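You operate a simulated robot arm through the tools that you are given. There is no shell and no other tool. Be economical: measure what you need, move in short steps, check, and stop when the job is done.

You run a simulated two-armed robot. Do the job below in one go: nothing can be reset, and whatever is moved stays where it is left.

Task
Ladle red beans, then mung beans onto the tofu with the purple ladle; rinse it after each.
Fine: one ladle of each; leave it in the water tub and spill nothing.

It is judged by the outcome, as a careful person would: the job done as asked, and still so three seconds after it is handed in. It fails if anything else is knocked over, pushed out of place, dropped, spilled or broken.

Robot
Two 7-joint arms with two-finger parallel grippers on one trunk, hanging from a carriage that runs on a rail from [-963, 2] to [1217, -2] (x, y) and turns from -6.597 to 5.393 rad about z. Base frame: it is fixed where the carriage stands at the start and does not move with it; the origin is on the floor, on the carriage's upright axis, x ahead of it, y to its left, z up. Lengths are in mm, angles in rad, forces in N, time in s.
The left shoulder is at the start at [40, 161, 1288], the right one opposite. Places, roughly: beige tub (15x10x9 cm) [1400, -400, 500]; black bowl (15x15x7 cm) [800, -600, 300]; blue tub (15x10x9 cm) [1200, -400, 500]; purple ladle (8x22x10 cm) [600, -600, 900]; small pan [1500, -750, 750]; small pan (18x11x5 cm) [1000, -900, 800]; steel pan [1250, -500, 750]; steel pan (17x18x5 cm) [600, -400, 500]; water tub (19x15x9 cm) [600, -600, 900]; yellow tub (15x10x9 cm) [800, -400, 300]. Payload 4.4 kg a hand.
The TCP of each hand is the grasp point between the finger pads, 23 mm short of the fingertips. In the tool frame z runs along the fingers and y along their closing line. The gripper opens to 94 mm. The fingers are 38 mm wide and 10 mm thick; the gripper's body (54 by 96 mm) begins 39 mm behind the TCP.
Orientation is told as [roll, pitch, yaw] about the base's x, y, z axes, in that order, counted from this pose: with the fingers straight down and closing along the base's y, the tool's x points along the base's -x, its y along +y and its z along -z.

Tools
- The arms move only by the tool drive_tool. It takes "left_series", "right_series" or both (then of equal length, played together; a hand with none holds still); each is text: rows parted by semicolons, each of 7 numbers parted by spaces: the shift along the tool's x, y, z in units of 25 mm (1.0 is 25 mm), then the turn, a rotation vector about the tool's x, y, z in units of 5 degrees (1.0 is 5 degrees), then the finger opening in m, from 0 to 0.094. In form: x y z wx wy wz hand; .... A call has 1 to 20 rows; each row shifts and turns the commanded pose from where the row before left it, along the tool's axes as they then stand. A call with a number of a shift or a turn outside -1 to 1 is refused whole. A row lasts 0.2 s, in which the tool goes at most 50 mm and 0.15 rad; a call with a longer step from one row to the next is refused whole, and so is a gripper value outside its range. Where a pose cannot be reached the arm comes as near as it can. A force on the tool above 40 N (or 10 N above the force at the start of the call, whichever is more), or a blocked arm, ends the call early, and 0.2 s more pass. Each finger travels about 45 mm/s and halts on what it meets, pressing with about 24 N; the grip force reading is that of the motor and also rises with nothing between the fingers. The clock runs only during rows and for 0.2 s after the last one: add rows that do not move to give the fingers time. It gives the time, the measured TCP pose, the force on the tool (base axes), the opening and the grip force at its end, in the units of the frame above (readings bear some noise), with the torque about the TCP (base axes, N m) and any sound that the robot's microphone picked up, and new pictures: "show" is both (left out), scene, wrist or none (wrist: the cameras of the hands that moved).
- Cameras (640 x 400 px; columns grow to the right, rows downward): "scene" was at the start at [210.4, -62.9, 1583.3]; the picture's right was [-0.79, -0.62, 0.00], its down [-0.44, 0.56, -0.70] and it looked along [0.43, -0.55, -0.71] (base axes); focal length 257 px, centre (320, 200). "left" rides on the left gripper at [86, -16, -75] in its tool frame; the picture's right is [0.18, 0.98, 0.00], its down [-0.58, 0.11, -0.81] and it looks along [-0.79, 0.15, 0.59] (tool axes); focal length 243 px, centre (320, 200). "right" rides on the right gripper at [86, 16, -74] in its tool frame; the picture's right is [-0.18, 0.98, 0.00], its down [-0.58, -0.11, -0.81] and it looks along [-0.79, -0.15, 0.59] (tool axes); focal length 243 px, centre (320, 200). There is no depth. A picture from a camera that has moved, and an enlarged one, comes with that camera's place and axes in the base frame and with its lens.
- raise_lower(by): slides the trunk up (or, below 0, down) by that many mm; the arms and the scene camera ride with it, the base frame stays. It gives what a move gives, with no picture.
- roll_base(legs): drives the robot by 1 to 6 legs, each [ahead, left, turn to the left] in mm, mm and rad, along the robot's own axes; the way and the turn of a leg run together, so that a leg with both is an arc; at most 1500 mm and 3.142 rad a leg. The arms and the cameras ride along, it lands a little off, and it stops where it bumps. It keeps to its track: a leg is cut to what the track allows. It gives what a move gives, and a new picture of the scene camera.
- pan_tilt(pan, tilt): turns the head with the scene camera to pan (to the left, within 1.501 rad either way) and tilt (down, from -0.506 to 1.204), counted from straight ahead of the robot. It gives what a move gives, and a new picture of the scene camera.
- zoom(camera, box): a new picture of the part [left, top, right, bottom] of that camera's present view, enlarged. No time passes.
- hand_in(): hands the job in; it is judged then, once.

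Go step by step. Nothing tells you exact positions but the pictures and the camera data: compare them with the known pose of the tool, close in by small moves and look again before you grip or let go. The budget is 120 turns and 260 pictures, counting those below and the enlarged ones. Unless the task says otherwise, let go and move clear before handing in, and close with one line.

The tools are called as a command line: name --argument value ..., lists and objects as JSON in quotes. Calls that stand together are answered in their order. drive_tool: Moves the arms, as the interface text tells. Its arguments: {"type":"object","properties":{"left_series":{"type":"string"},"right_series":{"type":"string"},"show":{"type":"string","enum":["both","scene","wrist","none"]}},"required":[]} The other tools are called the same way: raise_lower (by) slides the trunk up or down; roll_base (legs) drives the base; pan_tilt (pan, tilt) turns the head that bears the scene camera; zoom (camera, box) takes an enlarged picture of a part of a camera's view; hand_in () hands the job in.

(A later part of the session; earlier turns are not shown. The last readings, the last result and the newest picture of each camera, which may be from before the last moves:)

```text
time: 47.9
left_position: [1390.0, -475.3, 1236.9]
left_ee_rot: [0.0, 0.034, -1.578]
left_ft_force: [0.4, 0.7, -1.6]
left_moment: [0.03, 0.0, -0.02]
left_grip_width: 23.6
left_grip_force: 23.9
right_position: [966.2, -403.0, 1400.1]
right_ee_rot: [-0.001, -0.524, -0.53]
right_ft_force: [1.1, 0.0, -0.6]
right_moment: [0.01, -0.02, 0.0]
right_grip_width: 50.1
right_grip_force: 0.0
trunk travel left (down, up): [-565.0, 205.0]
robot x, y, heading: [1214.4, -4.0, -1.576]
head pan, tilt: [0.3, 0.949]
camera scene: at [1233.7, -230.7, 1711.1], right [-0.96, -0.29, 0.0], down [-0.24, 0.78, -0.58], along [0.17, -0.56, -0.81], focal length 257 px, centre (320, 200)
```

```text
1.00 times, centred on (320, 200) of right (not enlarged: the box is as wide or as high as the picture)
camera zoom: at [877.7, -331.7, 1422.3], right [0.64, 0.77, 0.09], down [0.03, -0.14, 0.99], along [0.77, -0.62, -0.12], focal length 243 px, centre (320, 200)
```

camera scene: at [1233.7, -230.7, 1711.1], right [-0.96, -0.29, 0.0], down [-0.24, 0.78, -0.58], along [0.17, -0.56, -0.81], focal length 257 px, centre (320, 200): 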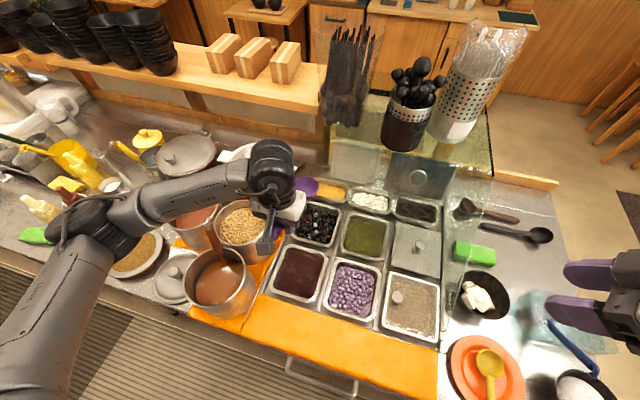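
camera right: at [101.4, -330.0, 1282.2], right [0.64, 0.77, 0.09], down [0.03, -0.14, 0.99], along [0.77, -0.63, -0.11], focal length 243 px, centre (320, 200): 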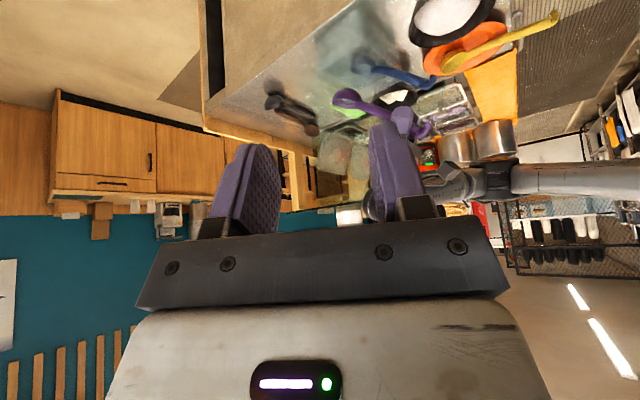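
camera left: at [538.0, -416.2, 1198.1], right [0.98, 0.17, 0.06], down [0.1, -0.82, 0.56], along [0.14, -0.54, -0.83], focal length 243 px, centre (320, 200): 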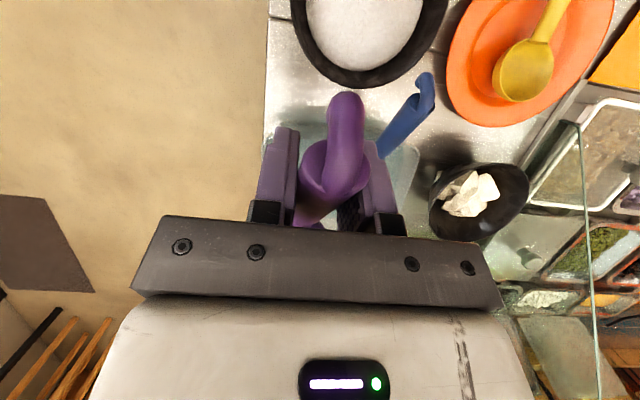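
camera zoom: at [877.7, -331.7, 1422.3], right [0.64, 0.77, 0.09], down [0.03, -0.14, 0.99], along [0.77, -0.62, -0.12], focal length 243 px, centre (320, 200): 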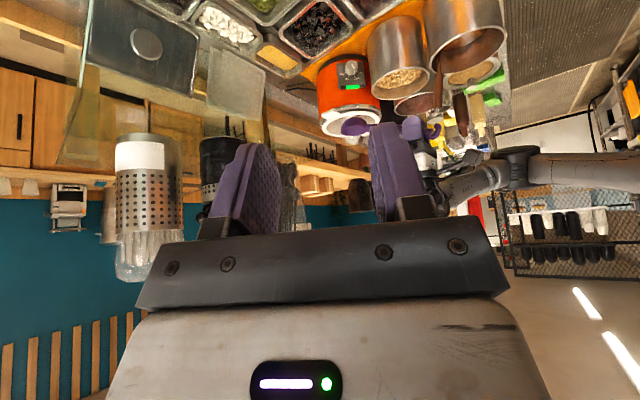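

The ladle is raised behind the red pan. Before lowering I'll check the neighbouring pot, the spoon in it and the pan limits.

zoom --camera "scene" --box '[160, 160, 360, 320]'

zoom --camera "left" --box '[0, 0, 640, 400]'

```text
2.50 times, centred on (260, 240) of scene
camera zoom: at [1233.7, -230.7, 1711.1], right [-0.96, -0.29, 0.0], down [-0.24, 0.78, -0.58], along [0.17, -0.56, -0.81], focal length 643 px, centre (470, 100)
```

zoom: 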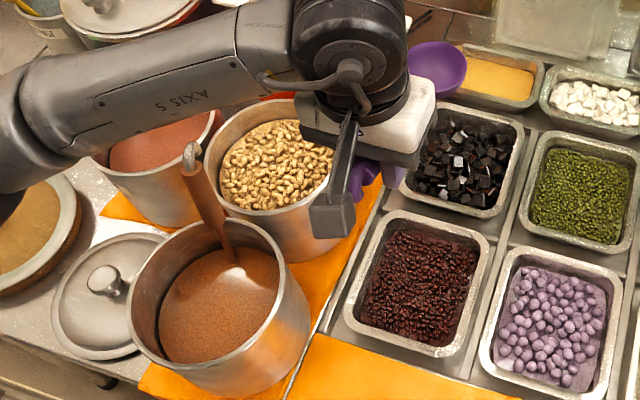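

```text
1.00 times, centred on (320, 200) of left (not enlarged: the box is as wide or as high as the picture)
camera zoom: at [1375.2, -390.4, 1315.0], right [0.98, 0.18, 0.01], down [0.11, -0.61, 0.79], along [0.14, -0.77, -0.62], focal length 243 px, centre (320, 200)
```

zoom: 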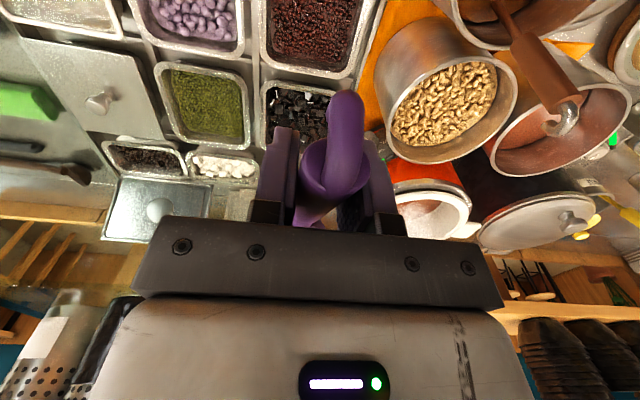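

The red pan's outer rim spans x 1318–1465, y -428 to -580 at z≈870, and the ladle bowl is empty. I'll pull the hand back, lower to z≈1040 and then check.

drive_tool --left_series "0.94 -0.08 0 0 0 0 0; 0.94 -0.08 0 0 0 0 0; 0.94 -0.08 0 0 0 0 0; 0.94 -0.06 0 0 0 0 0; 0 0 1 0 0 0 0; 0 0 1 0 0 0 0; 0 0 1 0 0 0 0; 0 0 1 0 0 0 0; 0 0 1 0 0 0 0; 0 0 1 0 0 0 0; 0 0 0.9 0 0 0 0; 0 0 0 0 0 0 0"

zoom --camera "scene" --box '[140, 160, 340, 320]'

zoom --camera "right" --box '[280, 40, 480, 160]'

```text
time: 50.5
left_position: [1382.6, -376.1, 1069.3]
left_ee_rot: [0.001, 0.036, -1.577]
left_ft_force: [-0.7, 0.1, -0.7]
left_moment: [0.07, 0.03, -0.02]
left_grip_width: 23.4
left_grip_force: 24.1
right_position: [964.8, -403.7, 1401.2]
right_ee_rot: [0.0, -0.523, -0.531]
right_ft_force: [0.8, 0.4, -0.2]
right_moment: [-0.02, 0.04, 0.01]
right_grip_width: 50.0
right_grip_force: 0.1
trunk travel left (down, up): [-565.0, 205.0]
robot x, y, heading: [1215.2, 0.5, -1.581]
head pan, tilt: [0.3, 0.949]
camera scene: at [1233.7, -230.7, 1711.1], right [-0.96, -0.29, 0.0], down [-0.24, 0.78, -0.58], along [0.17, -0.56, -0.81], focal length 257 px, centre (320, 200)
camera left: at [1368.2, -290.3, 1145.9], right [0.98, 0.18, 0.01], down [0.11, -0.61, 0.79], along [0.14, -0.77, -0.62], focal length 243 px, centre (320, 200)
```

scene: 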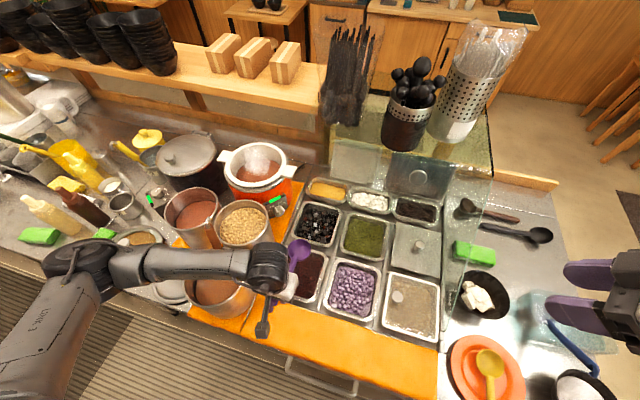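
left: 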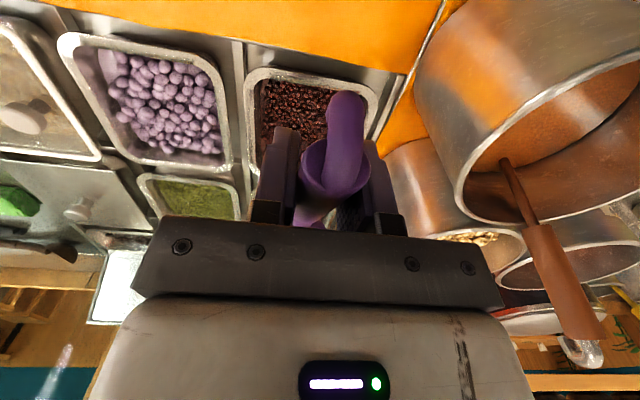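

```text
2.50 times, centred on (240, 240) of scene
camera zoom: at [1233.7, -230.7, 1711.1], right [-0.96, -0.29, 0.0], down [-0.24, 0.78, -0.58], along [0.17, -0.56, -0.81], focal length 643 px, centre (520, 100)
```

zoom: 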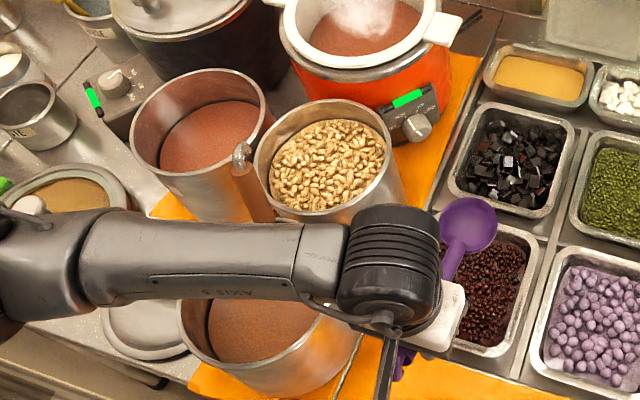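

```text
3.20 times, centred on (380, 100) of right
camera zoom: at [877.6, -331.7, 1422.3], right [0.64, 0.77, 0.09], down [0.03, -0.14, 0.99], along [0.77, -0.63, -0.12], focal length 776 px, centre (128, 520)
```

zoom: 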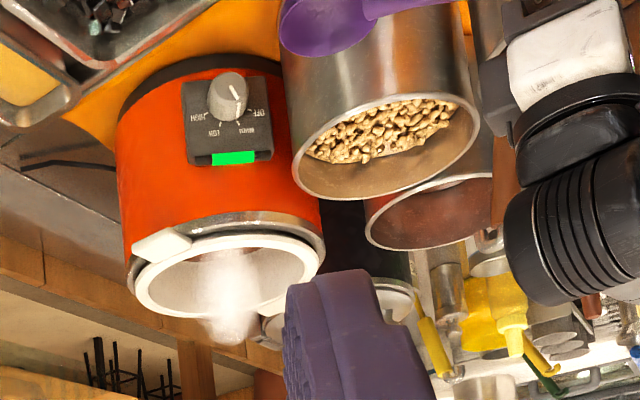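

The forearm passes over the brown pot, whose rim is near z 1010, so I want the elbow higher. I'll raise the trunk and lower the hand with the arm instead.

raise_lower --by 150

drive_tool --left_series "0 0 1 0 0 0 0; 0 0 1 0 0 0 0; 0 0 1 0 0 0 0; 0 0 1 0 0 0 0; 0 0 1 0 0 0 0; 0 0 1 0 0 0 0; 0 0 1 0 0 0 0; 0 0 0 0 0 0 0" --show "scene"

zoom --camera "scene" --box '[160, 200, 320, 320]'

```text
time: 52.2
left_position: [1382.7, -374.9, 1218.7]
left_ee_rot: [-0.001, 0.034, -1.577]
left_ft_force: [-0.6, -0.9, -1.0]
left_moment: [0.08, 0.05, -0.01]
left_grip_width: 23.5
left_grip_force: 24.0
right_position: [966.4, -402.9, 1550.6]
right_ee_rot: [-0.001, -0.524, -0.529]
right_ft_force: [-0.1, -0.3, -0.1]
right_moment: [-0.03, 0.01, 0.02]
right_grip_width: 49.9
right_grip_force: 0.0
trunk travel left (down, up): [-715.0, 55.0]
robot x, y, heading: [1214.5, -0.6, -1.578]
head pan, tilt: [0.3, 0.949]
```

```text
time: 54.0
left_position: [1383.2, -370.1, 1043.1]
left_ee_rot: [0.001, 0.036, -1.577]
left_ft_force: [0.1, 0.0, 0.4]
left_moment: [0.06, -0.01, -0.01]
left_grip_width: 23.4
left_grip_force: 23.6
right_position: [964.9, -402.8, 1550.3]
right_ee_rot: [0.001, -0.523, -0.532]
right_ft_force: [0.5, -0.4, -0.8]
right_moment: [0.0, 0.0, 0.0]
right_grip_width: 50.2
right_grip_force: 0.1
trunk travel left (down, up): [-715.0, 55.0]
robot x, y, heading: [1211.9, -2.9, -1.578]
head pan, tilt: [0.3, 0.949]
camera scene: at [1233.6, -230.7, 1861.0], right [-0.96, -0.29, 0.0], down [-0.24, 0.78, -0.58], along [0.17, -0.56, -0.81], focal length 257 px, centre (320, 200)
```

scene: 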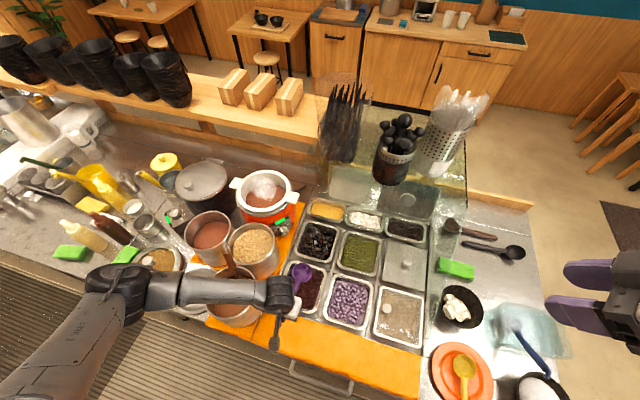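

```text
3.33 times, centred on (240, 260) of scene
camera zoom: at [1233.6, -230.7, 1861.0], right [-0.96, -0.29, 0.0], down [-0.24, 0.78, -0.58], along [0.17, -0.56, -0.81], focal length 857 px, centre (587, 0)
```

zoom: 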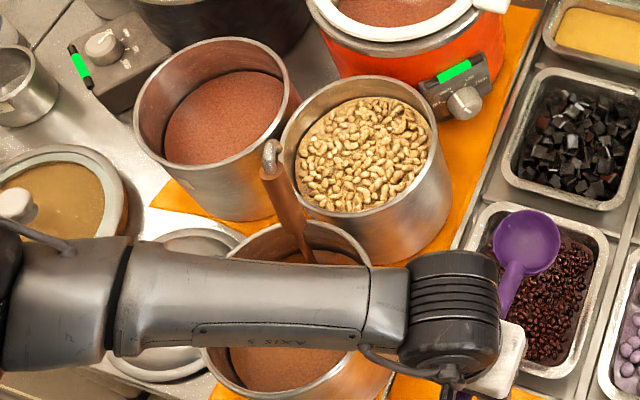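

Checking the gap between forearm and pot from the right wrist camera.

zoom --camera "right" --box '[300, 0, 540, 160]'

zoom --camera "left" --box '[0, 0, 640, 400]'

```text
2.50 times, centred on (420, 80) of right
camera zoom: at [877.6, -331.7, 1572.3], right [0.64, 0.77, 0.09], down [0.03, -0.14, 0.99], along [0.77, -0.63, -0.12], focal length 606 px, centre (70, 500)
```

zoom: 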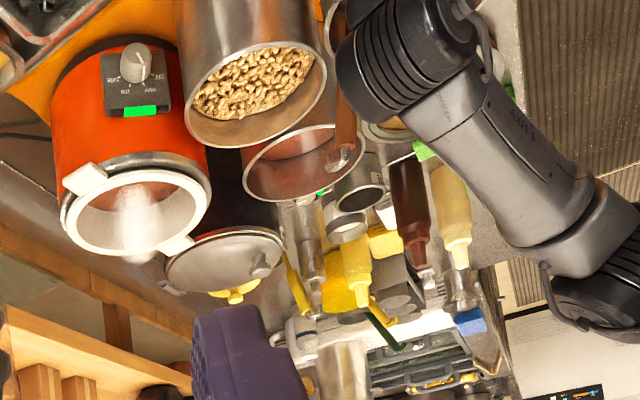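

```text
1.00 times, centred on (320, 200) of left (not enlarged: the box is as wide or as high as the picture)
camera zoom: at [1368.7, -285.6, 1120.3], right [0.98, 0.18, 0.01], down [0.11, -0.61, 0.79], along [0.14, -0.77, -0.62], focal length 243 px, centre (320, 200)
```

zoom: 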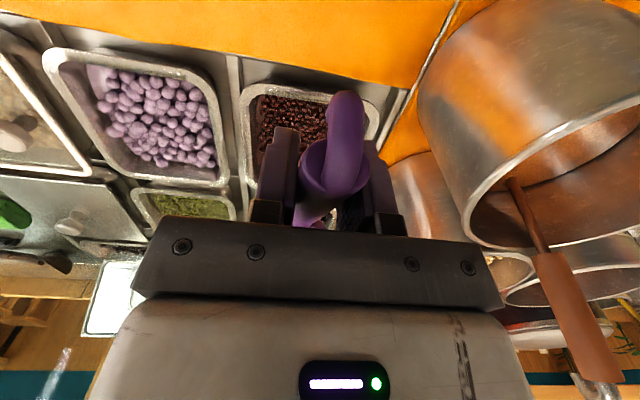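

The forearm slopes up toward the elbow, so there's enough clearance over the pot. I'll position and tilt the ladle forward 35° just above the beans.

drive_tool --left_series "-0.5 0.1 0.4 0 0 0 0; -0.5 0.1 0.4 0 0 0 0; 0 0 0 0 1 0 0; 0 0 0 0 1 0 0; 0 0 0 0 1 0 0; 0 0 0 0 1 0 0; 0 0 0 0 1 0 0; 0 0 0 0 1 0 0; 0 0 0 0 1 0 0; 0 0 0 0 0 0 0"

zoom --camera "scene" --box '[200, 220, 340, 340]'

```text
time: 56.2
left_position: [1387.4, -394.0, 1023.2]
left_ee_rot: [-0.001, 0.647, -1.579]
left_ft_force: [-0.1, 0.1, -0.4]
left_moment: [-0.01, 0.0, 0.02]
left_grip_width: 23.9
left_grip_force: 23.9
right_position: [966.4, -403.0, 1551.6]
right_ee_rot: [-0.001, -0.524, -0.53]
right_ft_force: [-0.1, 0.2, 0.4]
right_moment: [-0.01, -0.01, 0.02]
right_grip_width: 49.8
right_grip_force: 0.0
trunk travel left (down, up): [-715.0, 55.0]
robot x, y, heading: [1216.2, -1.6, -1.579]
head pan, tilt: [0.3, 0.949]
camera scene: at [1233.7, -230.7, 1861.1], right [-0.96, -0.29, 0.0], down [-0.24, 0.78, -0.58], along [0.17, -0.56, -0.81], focal length 257 px, centre (320, 200)
camera left: at [1373.0, -368.2, 1134.9], right [0.98, 0.14, 0.11], down [0.1, -0.95, 0.29], along [0.15, -0.28, -0.95], focal length 243 px, centre (320, 200)
```

scene: 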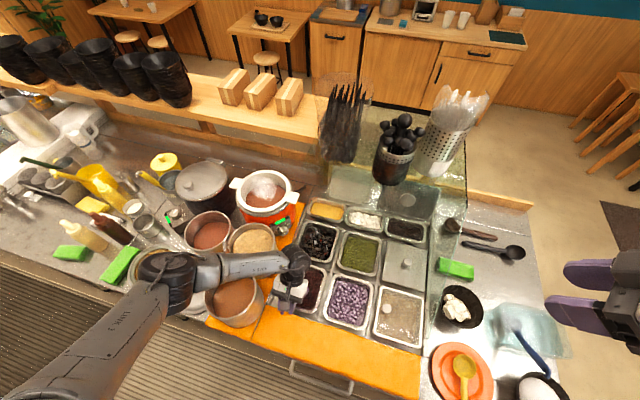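
left: 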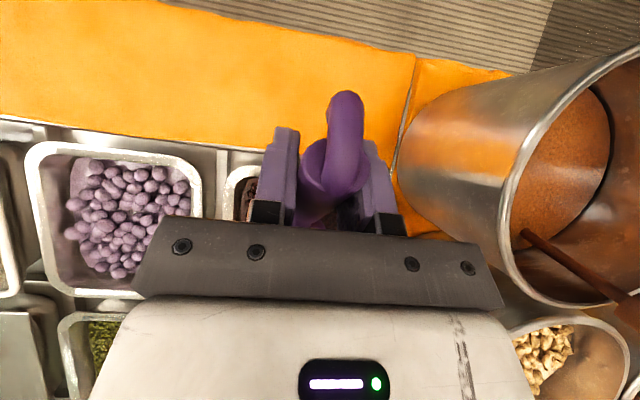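

```text
3.33 times, centred on (270, 280) of scene
camera zoom: at [1233.7, -230.7, 1861.1], right [-0.96, -0.29, 0.0], down [-0.24, 0.78, -0.58], along [0.17, -0.56, -0.81], focal length 857 px, centre (487, -67)
```

zoom: 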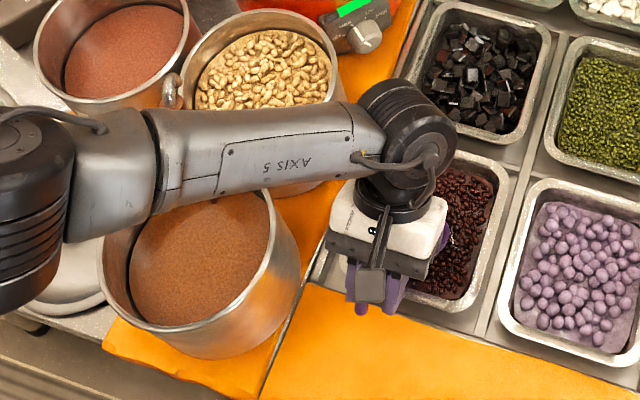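

The spoon and pots are clear. Next I'll plunge slowly into the red beans.

drive_tool --left_series "-0.22 0 0.29 0 0 0 0; -0.22 0 0.29 0 0 0 0; -0.22 0 0.29 0 0 0 0; -0.22 0 0.29 0 0 0 0; 0 0 0 0 0 0 0" --show "none"

zoom --camera "right" --box '[340, 0, 480, 80]'

```text
time: 57.5
left_position: [1388.0, -393.6, 985.7]
left_ee_rot: [0.001, 0.644, -1.577]
left_ft_force: [-0.6, -0.5, -1.1]
left_moment: [0.06, 0.02, 0.0]
left_grip_width: 23.4
left_grip_force: 23.9
right_position: [966.5, -403.2, 1550.7]
right_ee_rot: [0.001, -0.524, -0.53]
right_ft_force: [0.2, 0.8, -0.2]
right_moment: [-0.03, -0.04, 0.02]
right_grip_width: 50.2
right_grip_force: 0.1
trunk travel left (down, up): [-715.0, 55.0]
robot x, y, heading: [1210.1, -1.2, -1.578]
head pan, tilt: [0.3, 0.949]
```

```text
4.57 times, centred on (410, 40) of right
camera zoom: at [877.6, -331.7, 1572.3], right [0.64, 0.77, 0.09], down [0.03, -0.14, 0.99], along [0.77, -0.63, -0.12], focal length 1109 px, centre (-91, 931)
```

zoom: 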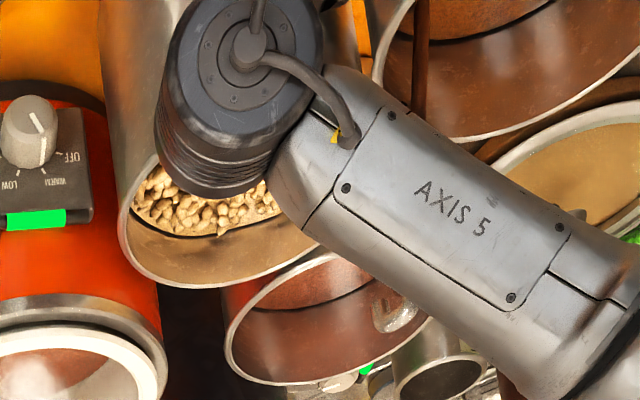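

No resistance so far. I'll re-aim the right camera downward to see the ladle in the pan.

drive_tool --right_series "0 0 0 0 1 0 0.05; 0 0 0 0 1 0 0.05; 0 0 0 0 1 0 0.05; 0 0 0 0 1 0 0.05; 0 0 0 0 0 0 0.05" --show "wrist"

```text
time: 58.6
left_position: [1387.9, -394.4, 986.3]
left_ee_rot: [0.001, 0.645, -1.577]
left_ft_force: [0.3, 0.5, -0.8]
left_moment: [0.04, 0.02, 0.0]
left_grip_width: 23.4
left_grip_force: 24.5
right_position: [965.4, -403.4, 1550.7]
right_ee_rot: [0.001, -0.172, -0.531]
right_ft_force: [0.5, 0.8, -0.9]
right_moment: [-0.03, -0.01, 0.0]
right_grip_width: 49.9
right_grip_force: 0.0
trunk travel left (down, up): [-715.0, 55.0]
robot x, y, heading: [1213.0, -4.5, -1.58]
head pan, tilt: [0.3, 0.949]
camera right: at [889.3, -339.3, 1609.7], right [0.65, 0.76, 0.03], down [0.32, -0.31, 0.89], along [0.69, -0.57, -0.45], focal length 243 px, centre (320, 200)
```

right: 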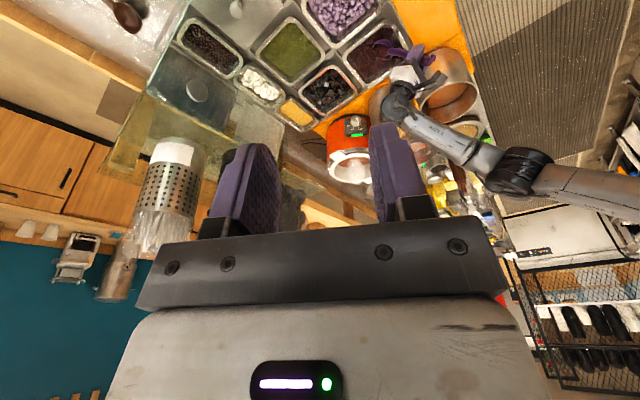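

zoom --camera "right" --box '[340, 20, 440, 90]'

```text
5.71 times, centred on (390, 55) of right
camera zoom: at [889.3, -339.3, 1609.7], right [0.65, 0.76, 0.03], down [0.32, -0.31, 0.89], along [0.69, -0.57, -0.45], focal length 1386 px, centre (-80, 1029)
```

zoom: 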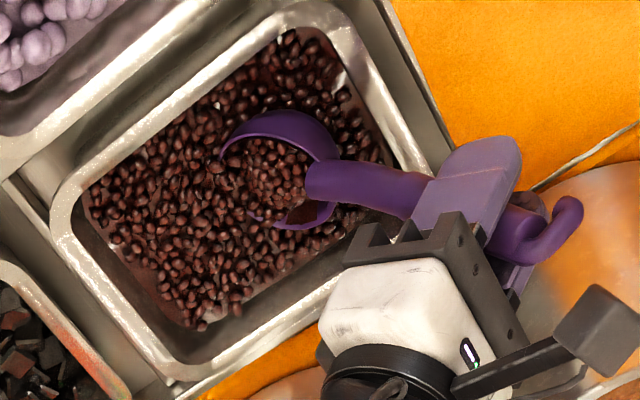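

The view is excellent: the bowl sits in the red beans and is already taking some in. I'll sweep forward a little while leveling, then lift gently.

drive_tool --left_series "-0.24 0 -0.18 0 0 0 0; -0.24 0 -0.18 0 0 0 0; 0.07 0 0.47 0 -1 0 0; 0.07 0 0.47 0 -1 0 0; 0.07 0 0.47 0 -1 0 0; 0.07 0 0.47 0 -1 0 0; 0.07 0 0.47 0 -1 0 0; 0.07 0 0.47 0 -1 0 0; 0.07 0 0.47 0 -1 0 0; 0 0 0 0 0 0 0" --show "none"

zoom --camera "right" --box '[340, 20, 440, 90]'

```text
time: 60.9
left_position: [1387.2, -367.1, 915.8]
left_ee_rot: [0.0, 0.034, -1.577]
left_ft_force: [-0.3, -0.2, -0.5]
left_moment: [0.08, 0.01, 0.01]
left_grip_width: 23.3
left_grip_force: 24.1
right_position: [964.6, -404.4, 1551.9]
right_ee_rot: [0.002, -0.176, -0.53]
right_ft_force: [-0.1, 0.3, -0.7]
right_moment: [-0.01, -0.01, -0.02]
right_grip_width: 49.9
right_grip_force: 0.1
trunk travel left (down, up): [-715.0, 55.0]
robot x, y, heading: [1213.4, -2.0, -1.579]
head pan, tilt: [0.3, 0.949]
```

```text
5.71 times, centred on (390, 55) of right
camera zoom: at [889.3, -339.2, 1609.5], right [0.65, 0.76, 0.03], down [0.32, -0.31, 0.89], along [0.69, -0.57, -0.45], focal length 1386 px, centre (-80, 1029)
```

zoom: 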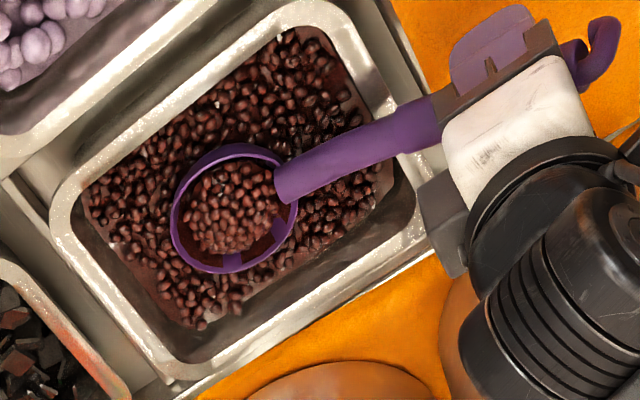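

A full ladle of red beans. I'll lift it straight up gently.

drive_tool --left_series "0 0 -0.3 0 0 0 0; 0 0 -0.4 0 0 0 0; 0 0 -0.5 0 0 0 0; 0 0 -0.6 0 0 0 0; 0 0 -0.8 0 0 0 0; 0 0 -0.9 0 0 0 0; 0 0 -0.9 0 0 0 0; 0 0 -0.9 0 0 0 0; 0 0 -0.9 0 0 0 0; 0 0 -0.9 0 0 0 0; 0 0 -0.9 0 0 0 0; 0 0 -0.6 0 0 0 0; 0 0 -0.3 0 0 0 0; 0 0 0 0 0 0 0" --show "none"

zoom --camera "right" --box '[320, 20, 480, 130]'

```text
time: 63.9
left_position: [1387.9, -374.0, 1137.8]
left_ee_rot: [0.0, 0.035, -1.577]
left_ft_force: [-0.4, -0.2, -1.0]
left_moment: [0.09, 0.01, -0.01]
left_grip_width: 23.4
left_grip_force: 23.7
right_position: [967.1, -403.0, 1550.1]
right_ee_rot: [0.0, -0.174, -0.532]
right_ft_force: [-0.7, 0.0, -0.3]
right_moment: [0.02, 0.0, 0.0]
right_grip_width: 49.7
right_grip_force: 0.0
trunk travel left (down, up): [-715.0, 55.0]
robot x, y, heading: [1211.8, -0.8, -1.574]
head pan, tilt: [0.3, 0.949]
```

```text
3.64 times, centred on (400, 75) of right
camera zoom: at [889.3, -339.2, 1609.6], right [0.65, 0.76, 0.03], down [0.32, -0.31, 0.89], along [0.69, -0.57, -0.45], focal length 882 px, centre (29, 654)
```

zoom: 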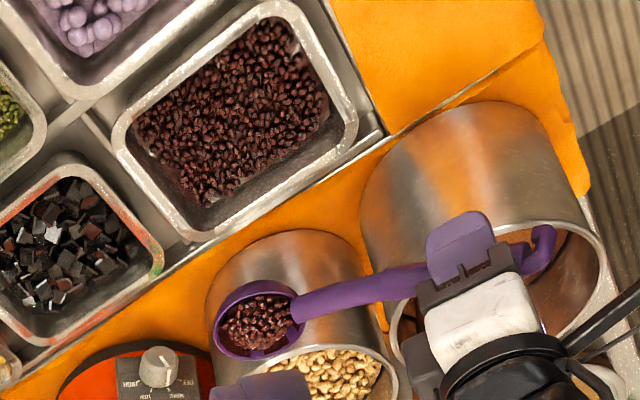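

The red beans are held and nothing spilled. I'll raise a bit and drive back towards the tofu bowl.

raise_lower --by 50

roll_base --legs '[[0, -536, 0]]'

zoom --camera "right" --box '[320, 0, 480, 120]'

zoom --camera "scene" --box '[200, 200, 420, 360]'

```text
time: 64.8
left_position: [1389.6, -374.3, 1188.3]
left_ee_rot: [0.0, 0.036, -1.578]
left_ft_force: [0.5, -0.2, -1.9]
left_moment: [0.08, -0.04, 0.04]
left_grip_width: 23.3
left_grip_force: 23.7
right_position: [966.0, -404.7, 1601.2]
right_ee_rot: [0.0, -0.174, -0.532]
right_ft_force: [0.4, 0.6, 0.0]
right_moment: [0.01, 0.01, 0.03]
right_grip_width: 49.8
right_grip_force: 0.1
trunk travel left (down, up): [-765.0, 5.0]
robot x, y, heading: [1212.7, -1.7, -1.579]
head pan, tilt: [0.3, 0.949]
```

```text
time: 67.9
left_position: [860.5, -373.1, 1187.2]
left_ee_rot: [0.002, 0.034, -1.567]
left_ft_force: [0.7, 1.2, -1.3]
left_moment: [0.1, 0.01, -0.05]
left_grip_width: 23.5
left_grip_force: 24.0
right_position: [438.6, -404.6, 1601.4]
right_ee_rot: [0.001, -0.175, -0.52]
right_ft_force: [-0.6, 0.7, -0.9]
right_moment: [0.0, 0.02, -0.02]
right_grip_width: 49.7
right_grip_force: 0.1
trunk travel left (down, up): [-765.0, 5.0]
robot x, y, heading: [676.6, -1.2, -1.568]
head pan, tilt: [0.3, 0.949]
camera scene: at [704.6, -229.6, 1911.0], right [-0.95, -0.3, 0.0], down [-0.24, 0.78, -0.58], along [0.17, -0.56, -0.81], focal length 257 px, centre (320, 200)
```

scene: 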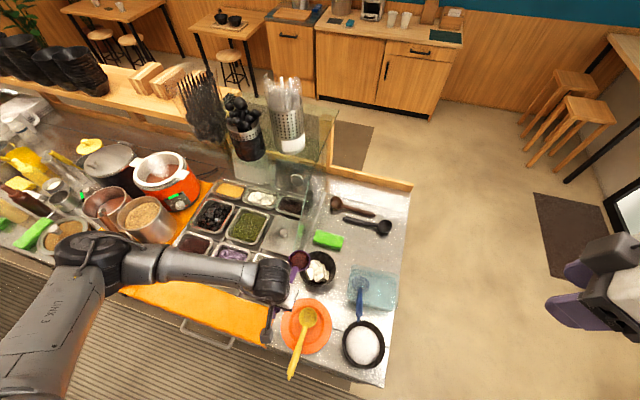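

```text
3.33 times, centred on (400, 60) of right
camera zoom: at [361.4, -341.6, 1659.5], right [0.65, 0.76, 0.03], down [0.32, -0.31, 0.89], along [0.69, -0.57, -0.45], focal length 809 px, centre (53, 667)
```

zoom: 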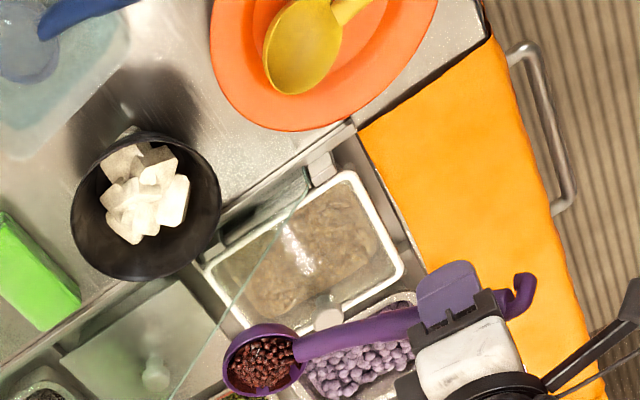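

```text
2.50 times, centred on (310, 280) of scene
camera zoom: at [704.6, -229.6, 1911.0], right [-0.95, -0.3, 0.0], down [-0.24, 0.78, -0.58], along [0.17, -0.56, -0.81], focal length 643 px, centre (345, 0)
```

zoom: 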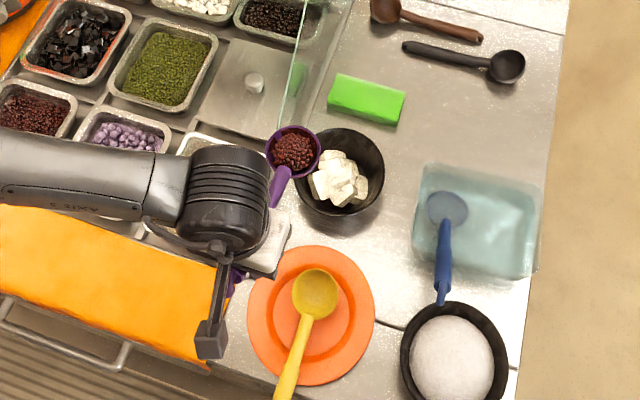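

I take the tofu bowl rim centre to be (822,-584,917), with the glass edge at about x 912 there. The ladle bowl is 141 mm ahead of and 45 mm below the TCP. I'll move over the tofu at a safe height and check.

drive_tool --left_series "-0.4 -0.16 0 0 0 0 0; -0.6 -0.17 0 0 0 0 0; -0.6 -0.17 0 0 0 0 0; -0.6 -0.16 0.3 0 0 0 0; -0.6 -0.16 0.6 0 0 0 0; 0 0 0.9 0 0 0 0; 0 0 0.9 0 0 0 0; 0 0 0.6 0 0 0 0; 0 0 0 0 0 0 0" --show "none"

zoom --camera "right" --box '[310, 0, 450, 100]'

zoom --camera "scene" --box '[240, 210, 400, 330]'

```text
time: 69.9
left_position: [840.8, -438.4, 1102.1]
left_ee_rot: [-0.001, 0.035, -1.567]
left_ft_force: [-0.2, -0.1, -0.9]
left_moment: [0.12, 0.0, 0.03]
left_grip_width: 23.6
left_grip_force: 23.6
right_position: [439.1, -405.3, 1601.8]
right_ee_rot: [0.001, -0.174, -0.52]
right_ft_force: [0.2, -0.3, 0.5]
right_moment: [-0.01, -0.02, -0.01]
right_grip_width: 49.9
right_grip_force: 0.2
trunk travel left (down, up): [-765.0, 5.0]
robot x, y, heading: [682.4, -0.3, -1.568]
head pan, tilt: [0.3, 0.949]
```

```text
4.00 times, centred on (380, 50) of right
camera zoom: at [361.4, -341.6, 1659.5], right [0.65, 0.76, 0.03], down [0.32, -0.31, 0.89], along [0.69, -0.57, -0.45], focal length 970 px, centre (80, 800)
```

zoom: 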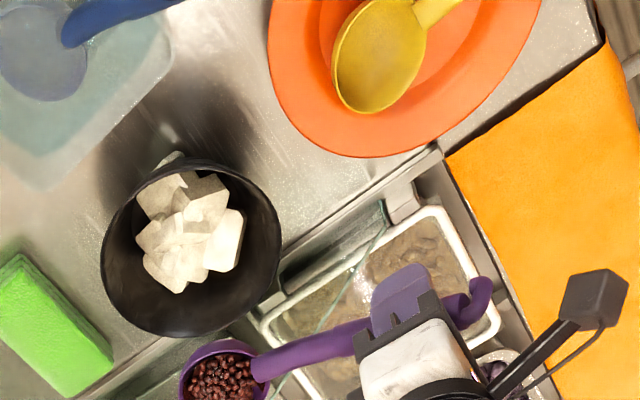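

```text
3.33 times, centred on (320, 270) of scene
camera zoom: at [704.6, -229.6, 1911.0], right [-0.95, -0.3, 0.0], down [-0.24, 0.78, -0.58], along [0.17, -0.56, -0.81], focal length 857 px, centre (320, -33)
```

zoom: 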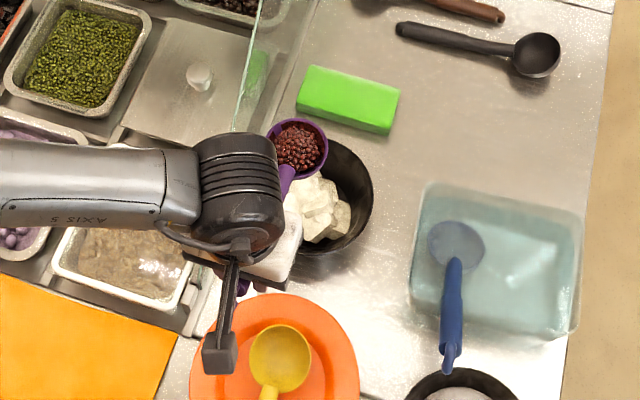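

The bowl is right over the tofu. I'll lower to z≈1025 and roll the ladle to pour.

drive_tool --left_series "0 0 1 0 0 0 0; 0 0 1 0 0 0 0; 0 0 1 0 0 0 0; 0 0 0 1 0 0 0; 0 0 0 1 0 0 0; 0 0 0 1 0 0 0; 0 0 0 1 0 0 0; 0 0 0 1 0 0 0; 0 0 0 1 0 0 0; 0 0 0 1 0 0 0; 0 0 0 1 0 0 0; 0 0.14 0.14 1 0 0 0; 0 0.15 0.13 1 0 0 0; 0 0.16 0.12 1 0 0 0; 0 0.17 0.1 1 0 0 0; 0 0 0 1 0 0 0; 0 0 0 1 0 0 0; 0 0 0 1 0 0 0; 0 0 0 1 0 0 0; 0 0 0 0 0 0 0" --show "none"

zoom --camera "right" --box '[310, 0, 450, 100]'

zoom --camera "scene" --box '[240, 210, 400, 330]'

```text
time: 74.1
left_position: [857.4, -428.8, 1060.6]
left_ee_rot: [-0.74, 0.035, -1.565]
left_ft_force: [-0.3, 0.9, -0.8]
left_moment: [0.12, 0.01, 0.0]
left_grip_width: 23.5
left_grip_force: 24.1
left hand out of reach, approached as far as the arm can: row 12, 13, 14, 15, 16, 17, 18, 19
right_position: [438.2, -404.8, 1600.2]
right_ee_rot: [-0.001, -0.175, -0.519]
right_ft_force: [-0.1, -1.1, -0.3]
right_moment: [-0.02, 0.03, 0.01]
right_grip_width: 50.0
right_grip_force: 0.0
trunk travel left (down, up): [-765.0, 5.0]
robot x, y, heading: [679.4, -0.7, -1.567]
head pan, tilt: [0.3, 0.949]
```

```text
4.00 times, centred on (380, 50) of right
camera zoom: at [361.4, -341.6, 1659.5], right [0.65, 0.76, 0.03], down [0.32, -0.31, 0.9], along [0.69, -0.57, -0.45], focal length 970 px, centre (80, 800)
```

zoom: 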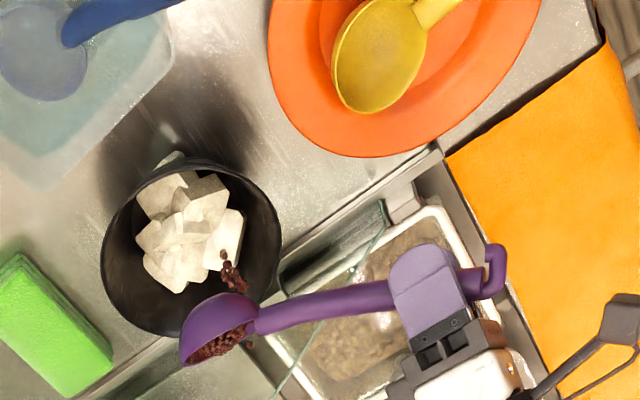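

```text
3.33 times, centred on (320, 270) of scene
camera zoom: at [704.7, -229.6, 1911.0], right [-0.95, -0.3, 0.0], down [-0.24, 0.78, -0.58], along [0.17, -0.56, -0.81], focal length 857 px, centre (320, -33)
```

zoom: 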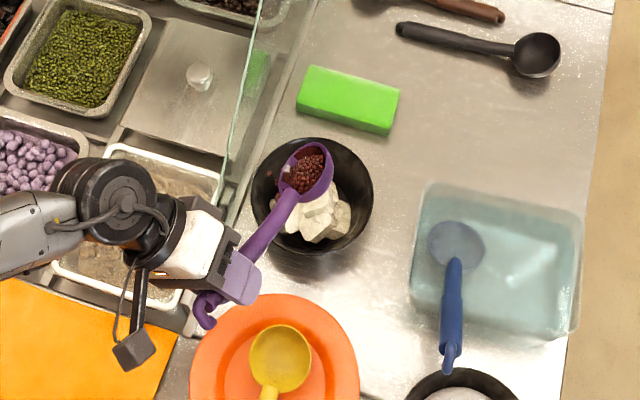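

The raised trunk limits the arm's reach mid-roll; some beans are already falling into the bowl. I'll roll back to level to stop the pour, then lower the trunk and finish the pour within reach.

drive_tool --left_series "0 0 0 -1 0 0 0; 0 0 0 -1 0 0 0; 0 0 0 -1 0 0 0; 0 0 0 -1 0 0 0; 0 -0.17 -0.1 -1 0 0 0; 0 -0.16 -0.12 -1 0 0 0; 0 -0.15 -0.13 -1 0 0 0; 0 -0.14 -0.14 -1 0 0 0; 0 0 0 -1 0 0 0; 0 0 0 -1 0 0 0; 0 0 0 -1 0 0 0; 0 0 0 -1 0 0 0; 0 0 0 -1 0 0 0; 0 0 0 -1 0 0 0; 0 0 0 -1 0 0 0; 0 0 0 -1 0 0 0; 0 0 0 0 0 0 0" --show "none"

zoom --camera "right" --box '[310, 0, 450, 100]'

```text
time: 77.7
left_position: [847.7, -428.7, 1074.8]
left_ee_rot: [0.657, 0.037, -1.566]
left_ft_force: [0.4, 0.2, -0.9]
left_moment: [0.11, 0.0, 0.0]
left_grip_width: 23.5
left_grip_force: 24.0
right_position: [438.0, -404.4, 1600.7]
right_ee_rot: [-0.001, -0.174, -0.521]
right_ft_force: [0.3, -0.6, -0.1]
right_moment: [-0.04, -0.01, 0.0]
right_grip_width: 49.9
right_grip_force: 0.1
trunk travel left (down, up): [-765.0, 5.0]
robot x, y, heading: [683.1, -3.0, -1.569]
head pan, tilt: [0.3, 0.949]
```

```text
4.00 times, centred on (380, 50) of right
camera zoom: at [361.4, -341.6, 1659.5], right [0.65, 0.76, 0.03], down [0.32, -0.31, 0.89], along [0.69, -0.57, -0.45], focal length 970 px, centre (80, 800)
```

zoom: 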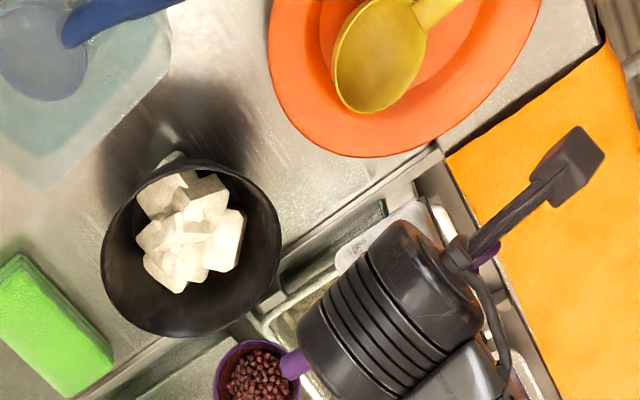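

The commanded pose had been reset, so I over-rolled to the other side. I'll look at where the beans went before anything else.

zoom --camera "scene" --box '[260, 220, 360, 310]'

zoom --camera "left" --box '[0, 0, 640, 400]'

zoom --camera "right" --box '[320, 30, 400, 130]'

```text
4.44 times, centred on (310, 265) of scene
camera zoom: at [704.6, -229.6, 1911.0], right [-0.95, -0.3, 0.0], down [-0.24, 0.78, -0.58], along [0.17, -0.56, -0.81], focal length 1143 px, centre (364, -89)
```

zoom: 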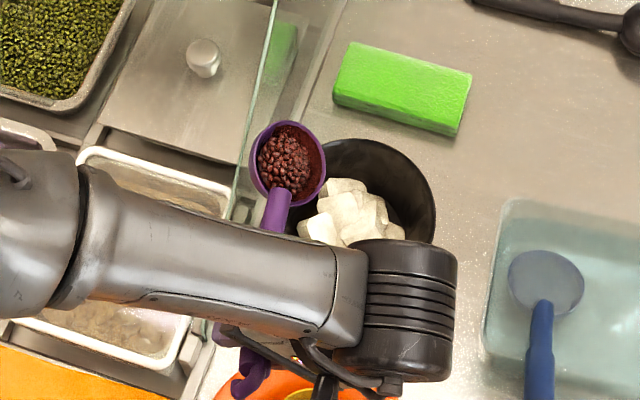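

```text
1.00 times, centred on (320, 200) of left (not enlarged: the box is as wide or as high as the picture)
camera zoom: at [788.6, -342.7, 1127.3], right [0.78, 0.17, 0.61], down [-0.4, -0.61, 0.68], along [0.48, -0.78, -0.41], focal length 243 px, centre (320, 200)
```

zoom: 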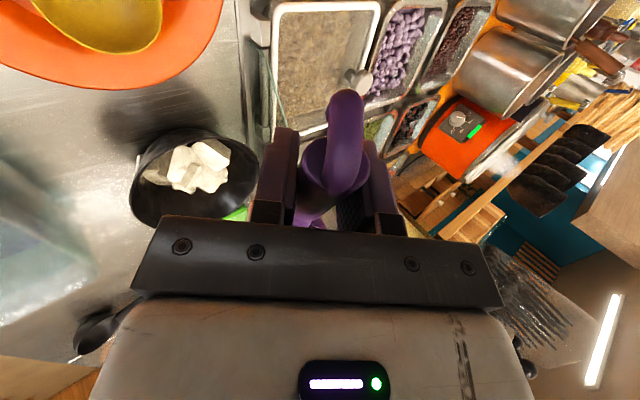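

```text
4.00 times, centred on (360, 80) of right
camera zoom: at [361.4, -341.6, 1659.5], right [0.65, 0.76, 0.03], down [0.32, -0.31, 0.89], along [0.69, -0.57, -0.45], focal length 970 px, centre (160, 680)
```

zoom: 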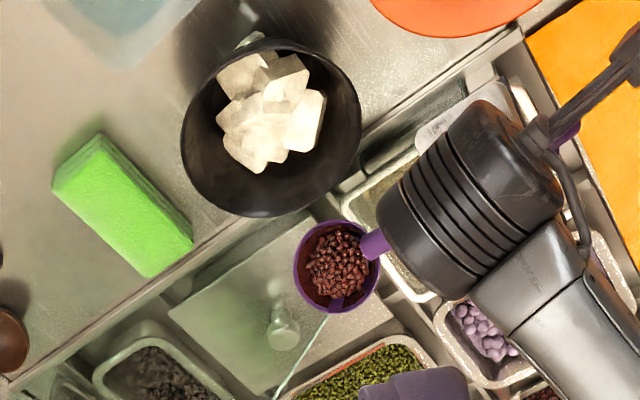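

The beans are still in the ladle and none are visible on the counter. I'll roll back to level, then exchange trunk height for arm height so the roll is reachable.

drive_tool --left_series "0 0 0 1 0 0 0; 0 0 0 1 0 0 0; 0 0 0 1 0 0 0; 0 0 0 1 0 0 0; 0 0 0 1 0 0 0; 0 0 0 1 0 0 0; 0 0 0 1 0 0 0; 0 0 0 0.53 0 0 0; 0 0 -0.5 0 0 0 0; 0 0 -0.8 0 0 0 0; 0 0 -1 0 0 0 0; 0 0 -1 0 0 0 0; 0 0 -1 0 0 0 0; 0 0 -1 0 0 0 0; 0 0 -1 0 0 0 0; 0 0 -0.7 0 0 0 0; 0 0 0 0 0 0 0" --show "none"

zoom --camera "right" --box '[300, 20, 440, 130]'

zoom --camera "scene" --box '[220, 180, 380, 310]'

```text
time: 81.3
left_position: [846.1, -435.1, 1250.8]
left_ee_rot: [-0.002, 0.035, -1.568]
left_ft_force: [0.9, -0.2, -1.2]
left_moment: [0.04, -0.03, -0.02]
left_grip_width: 23.5
left_grip_force: 23.8
right_position: [439.8, -405.1, 1601.2]
right_ee_rot: [0.0, -0.175, -0.52]
right_ft_force: [0.1, -0.1, -0.1]
right_moment: [-0.02, -0.02, 0.0]
right_grip_width: 50.1
right_grip_force: 0.0
trunk travel left (down, up): [-765.0, 5.0]
robot x, y, heading: [682.5, -0.6, -1.569]
head pan, tilt: [0.3, 0.949]
```

```text
3.64 times, centred on (370, 75) of right
camera zoom: at [361.4, -341.6, 1659.5], right [0.65, 0.76, 0.03], down [0.32, -0.31, 0.9], along [0.69, -0.57, -0.45], focal length 882 px, centre (138, 654)
```

zoom: 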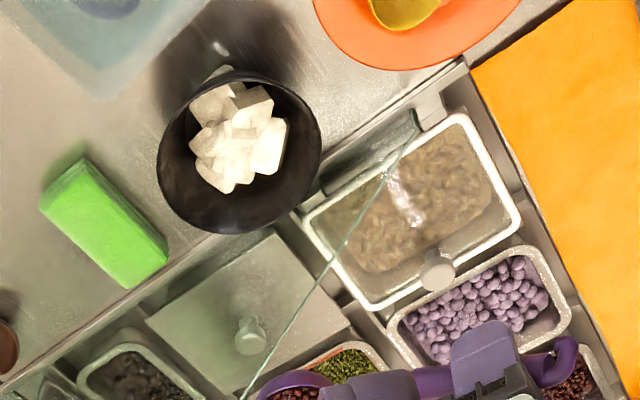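

```text
3.08 times, centred on (300, 245) of scene
camera zoom: at [704.6, -229.6, 1911.0], right [-0.95, -0.3, 0.0], down [-0.24, 0.78, -0.58], along [0.17, -0.56, -0.81], focal length 791 px, centre (382, 62)
```

zoom: 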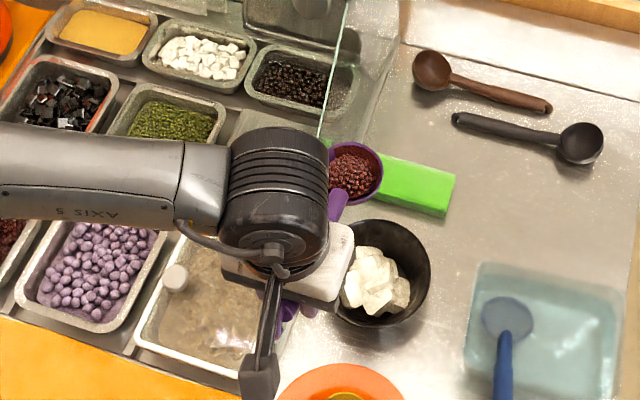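

The ladle is level and still full. I'll step the trunk down and the arm up alternately.

raise_lower --by -160

drive_tool --left_series "0 0 -0.6 0 0 0 0; 0 0 -0.9 0 0 0 0; 0 0 -0.9 0 0 0 0; 0 0 -0.9 0 0 0 0; 0 0 -0.9 0 0 0 0; 0 0 -0.9 0 0 0 0; 0 0 -0.7 0 0 0 0; 0 0 -0.3 0 0 0 0; 0 0 0 0 0 0 0" --show "none"

raise_lower --by -150

drive_tool --left_series "0 0 -0.6 0 0 0 0; 0 0 -0.9 0 0 0 0; 0 0 -0.9 0 0 0 0; 0 0 -0.9 0 0 0 0; 0 0 -0.7 0 0 0 0; 0 0 -0.3 0 0 0 0; 0 0 0 0 0 0 0" --show "scene"

```text
time: 83.1
left_position: [846.1, -433.6, 1090.3]
left_ee_rot: [-0.002, 0.034, -1.568]
left_ft_force: [0.7, 0.6, -0.7]
left_moment: [0.08, -0.01, -0.01]
left_grip_width: 23.4
left_grip_force: 24.4
right_position: [438.3, -406.4, 1441.1]
right_ee_rot: [0.0, -0.174, -0.52]
right_ft_force: [-0.4, 0.5, -0.3]
right_moment: [-0.01, 0.0, 0.0]
right_grip_width: 50.1
right_grip_force: 0.0
trunk travel left (down, up): [-605.0, 165.0]
robot x, y, heading: [681.9, 0.9, -1.567]
head pan, tilt: [0.3, 0.949]
```

```text
time: 85.1
left_position: [846.2, -439.9, 1244.3]
left_ee_rot: [-0.003, 0.033, -1.566]
left_ft_force: [0.3, 0.2, -1.4]
left_moment: [0.09, 0.02, 0.01]
left_grip_width: 23.4
left_grip_force: 23.6
right_position: [438.5, -406.1, 1441.2]
right_ee_rot: [-0.001, -0.173, -0.52]
right_ft_force: [0.2, -0.1, 0.0]
right_moment: [0.03, -0.01, 0.01]
right_grip_width: 50.1
right_grip_force: 0.1
trunk travel left (down, up): [-605.0, 165.0]
robot x, y, heading: [682.5, 1.4, -1.568]
head pan, tilt: [0.3, 0.949]
```

```text
time: 86.8
left_position: [846.9, -439.4, 1093.3]
left_ee_rot: [0.0, 0.035, -1.565]
left_ft_force: [-0.2, 0.5, -0.9]
left_moment: [0.12, 0.01, 0.01]
left_grip_width: 23.5
left_grip_force: 23.9
right_position: [438.5, -405.0, 1291.6]
right_ee_rot: [0.0, -0.175, -0.521]
right_ft_force: [0.0, -0.2, 0.1]
right_moment: [0.01, -0.02, -0.02]
right_grip_width: 50.2
right_grip_force: 0.0
trunk travel left (down, up): [-455.0, 315.0]
robot x, y, heading: [681.2, -0.6, -1.566]
head pan, tilt: [0.3, 0.949]
```

```text
time: 88.4
left_position: [845.8, -444.8, 1200.8]
left_ee_rot: [-0.001, 0.036, -1.566]
left_ft_force: [0.4, 0.1, -1.2]
left_moment: [0.12, -0.01, 0.02]
left_grip_width: 23.7
left_grip_force: 23.6
right_position: [437.4, -404.7, 1291.1]
right_ee_rot: [0.001, -0.175, -0.518]
right_ft_force: [-0.2, 0.1, 0.7]
right_moment: [0.0, 0.0, 0.0]
right_grip_width: 49.8
right_grip_force: 0.1
trunk travel left (down, up): [-455.0, 315.0]
robot x, y, heading: [682.2, 1.2, -1.571]
head pan, tilt: [0.3, 0.949]
camera scene: at [704.6, -229.6, 1601.0], right [-0.95, -0.3, 0.0], down [-0.24, 0.78, -0.58], along [0.17, -0.56, -0.81], focal length 257 px, centre (320, 200)
```

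scene: 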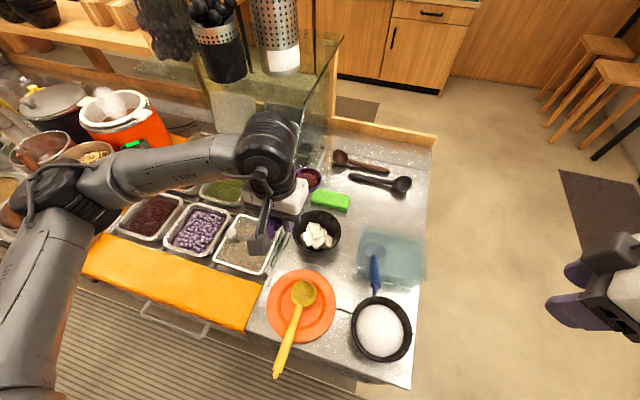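

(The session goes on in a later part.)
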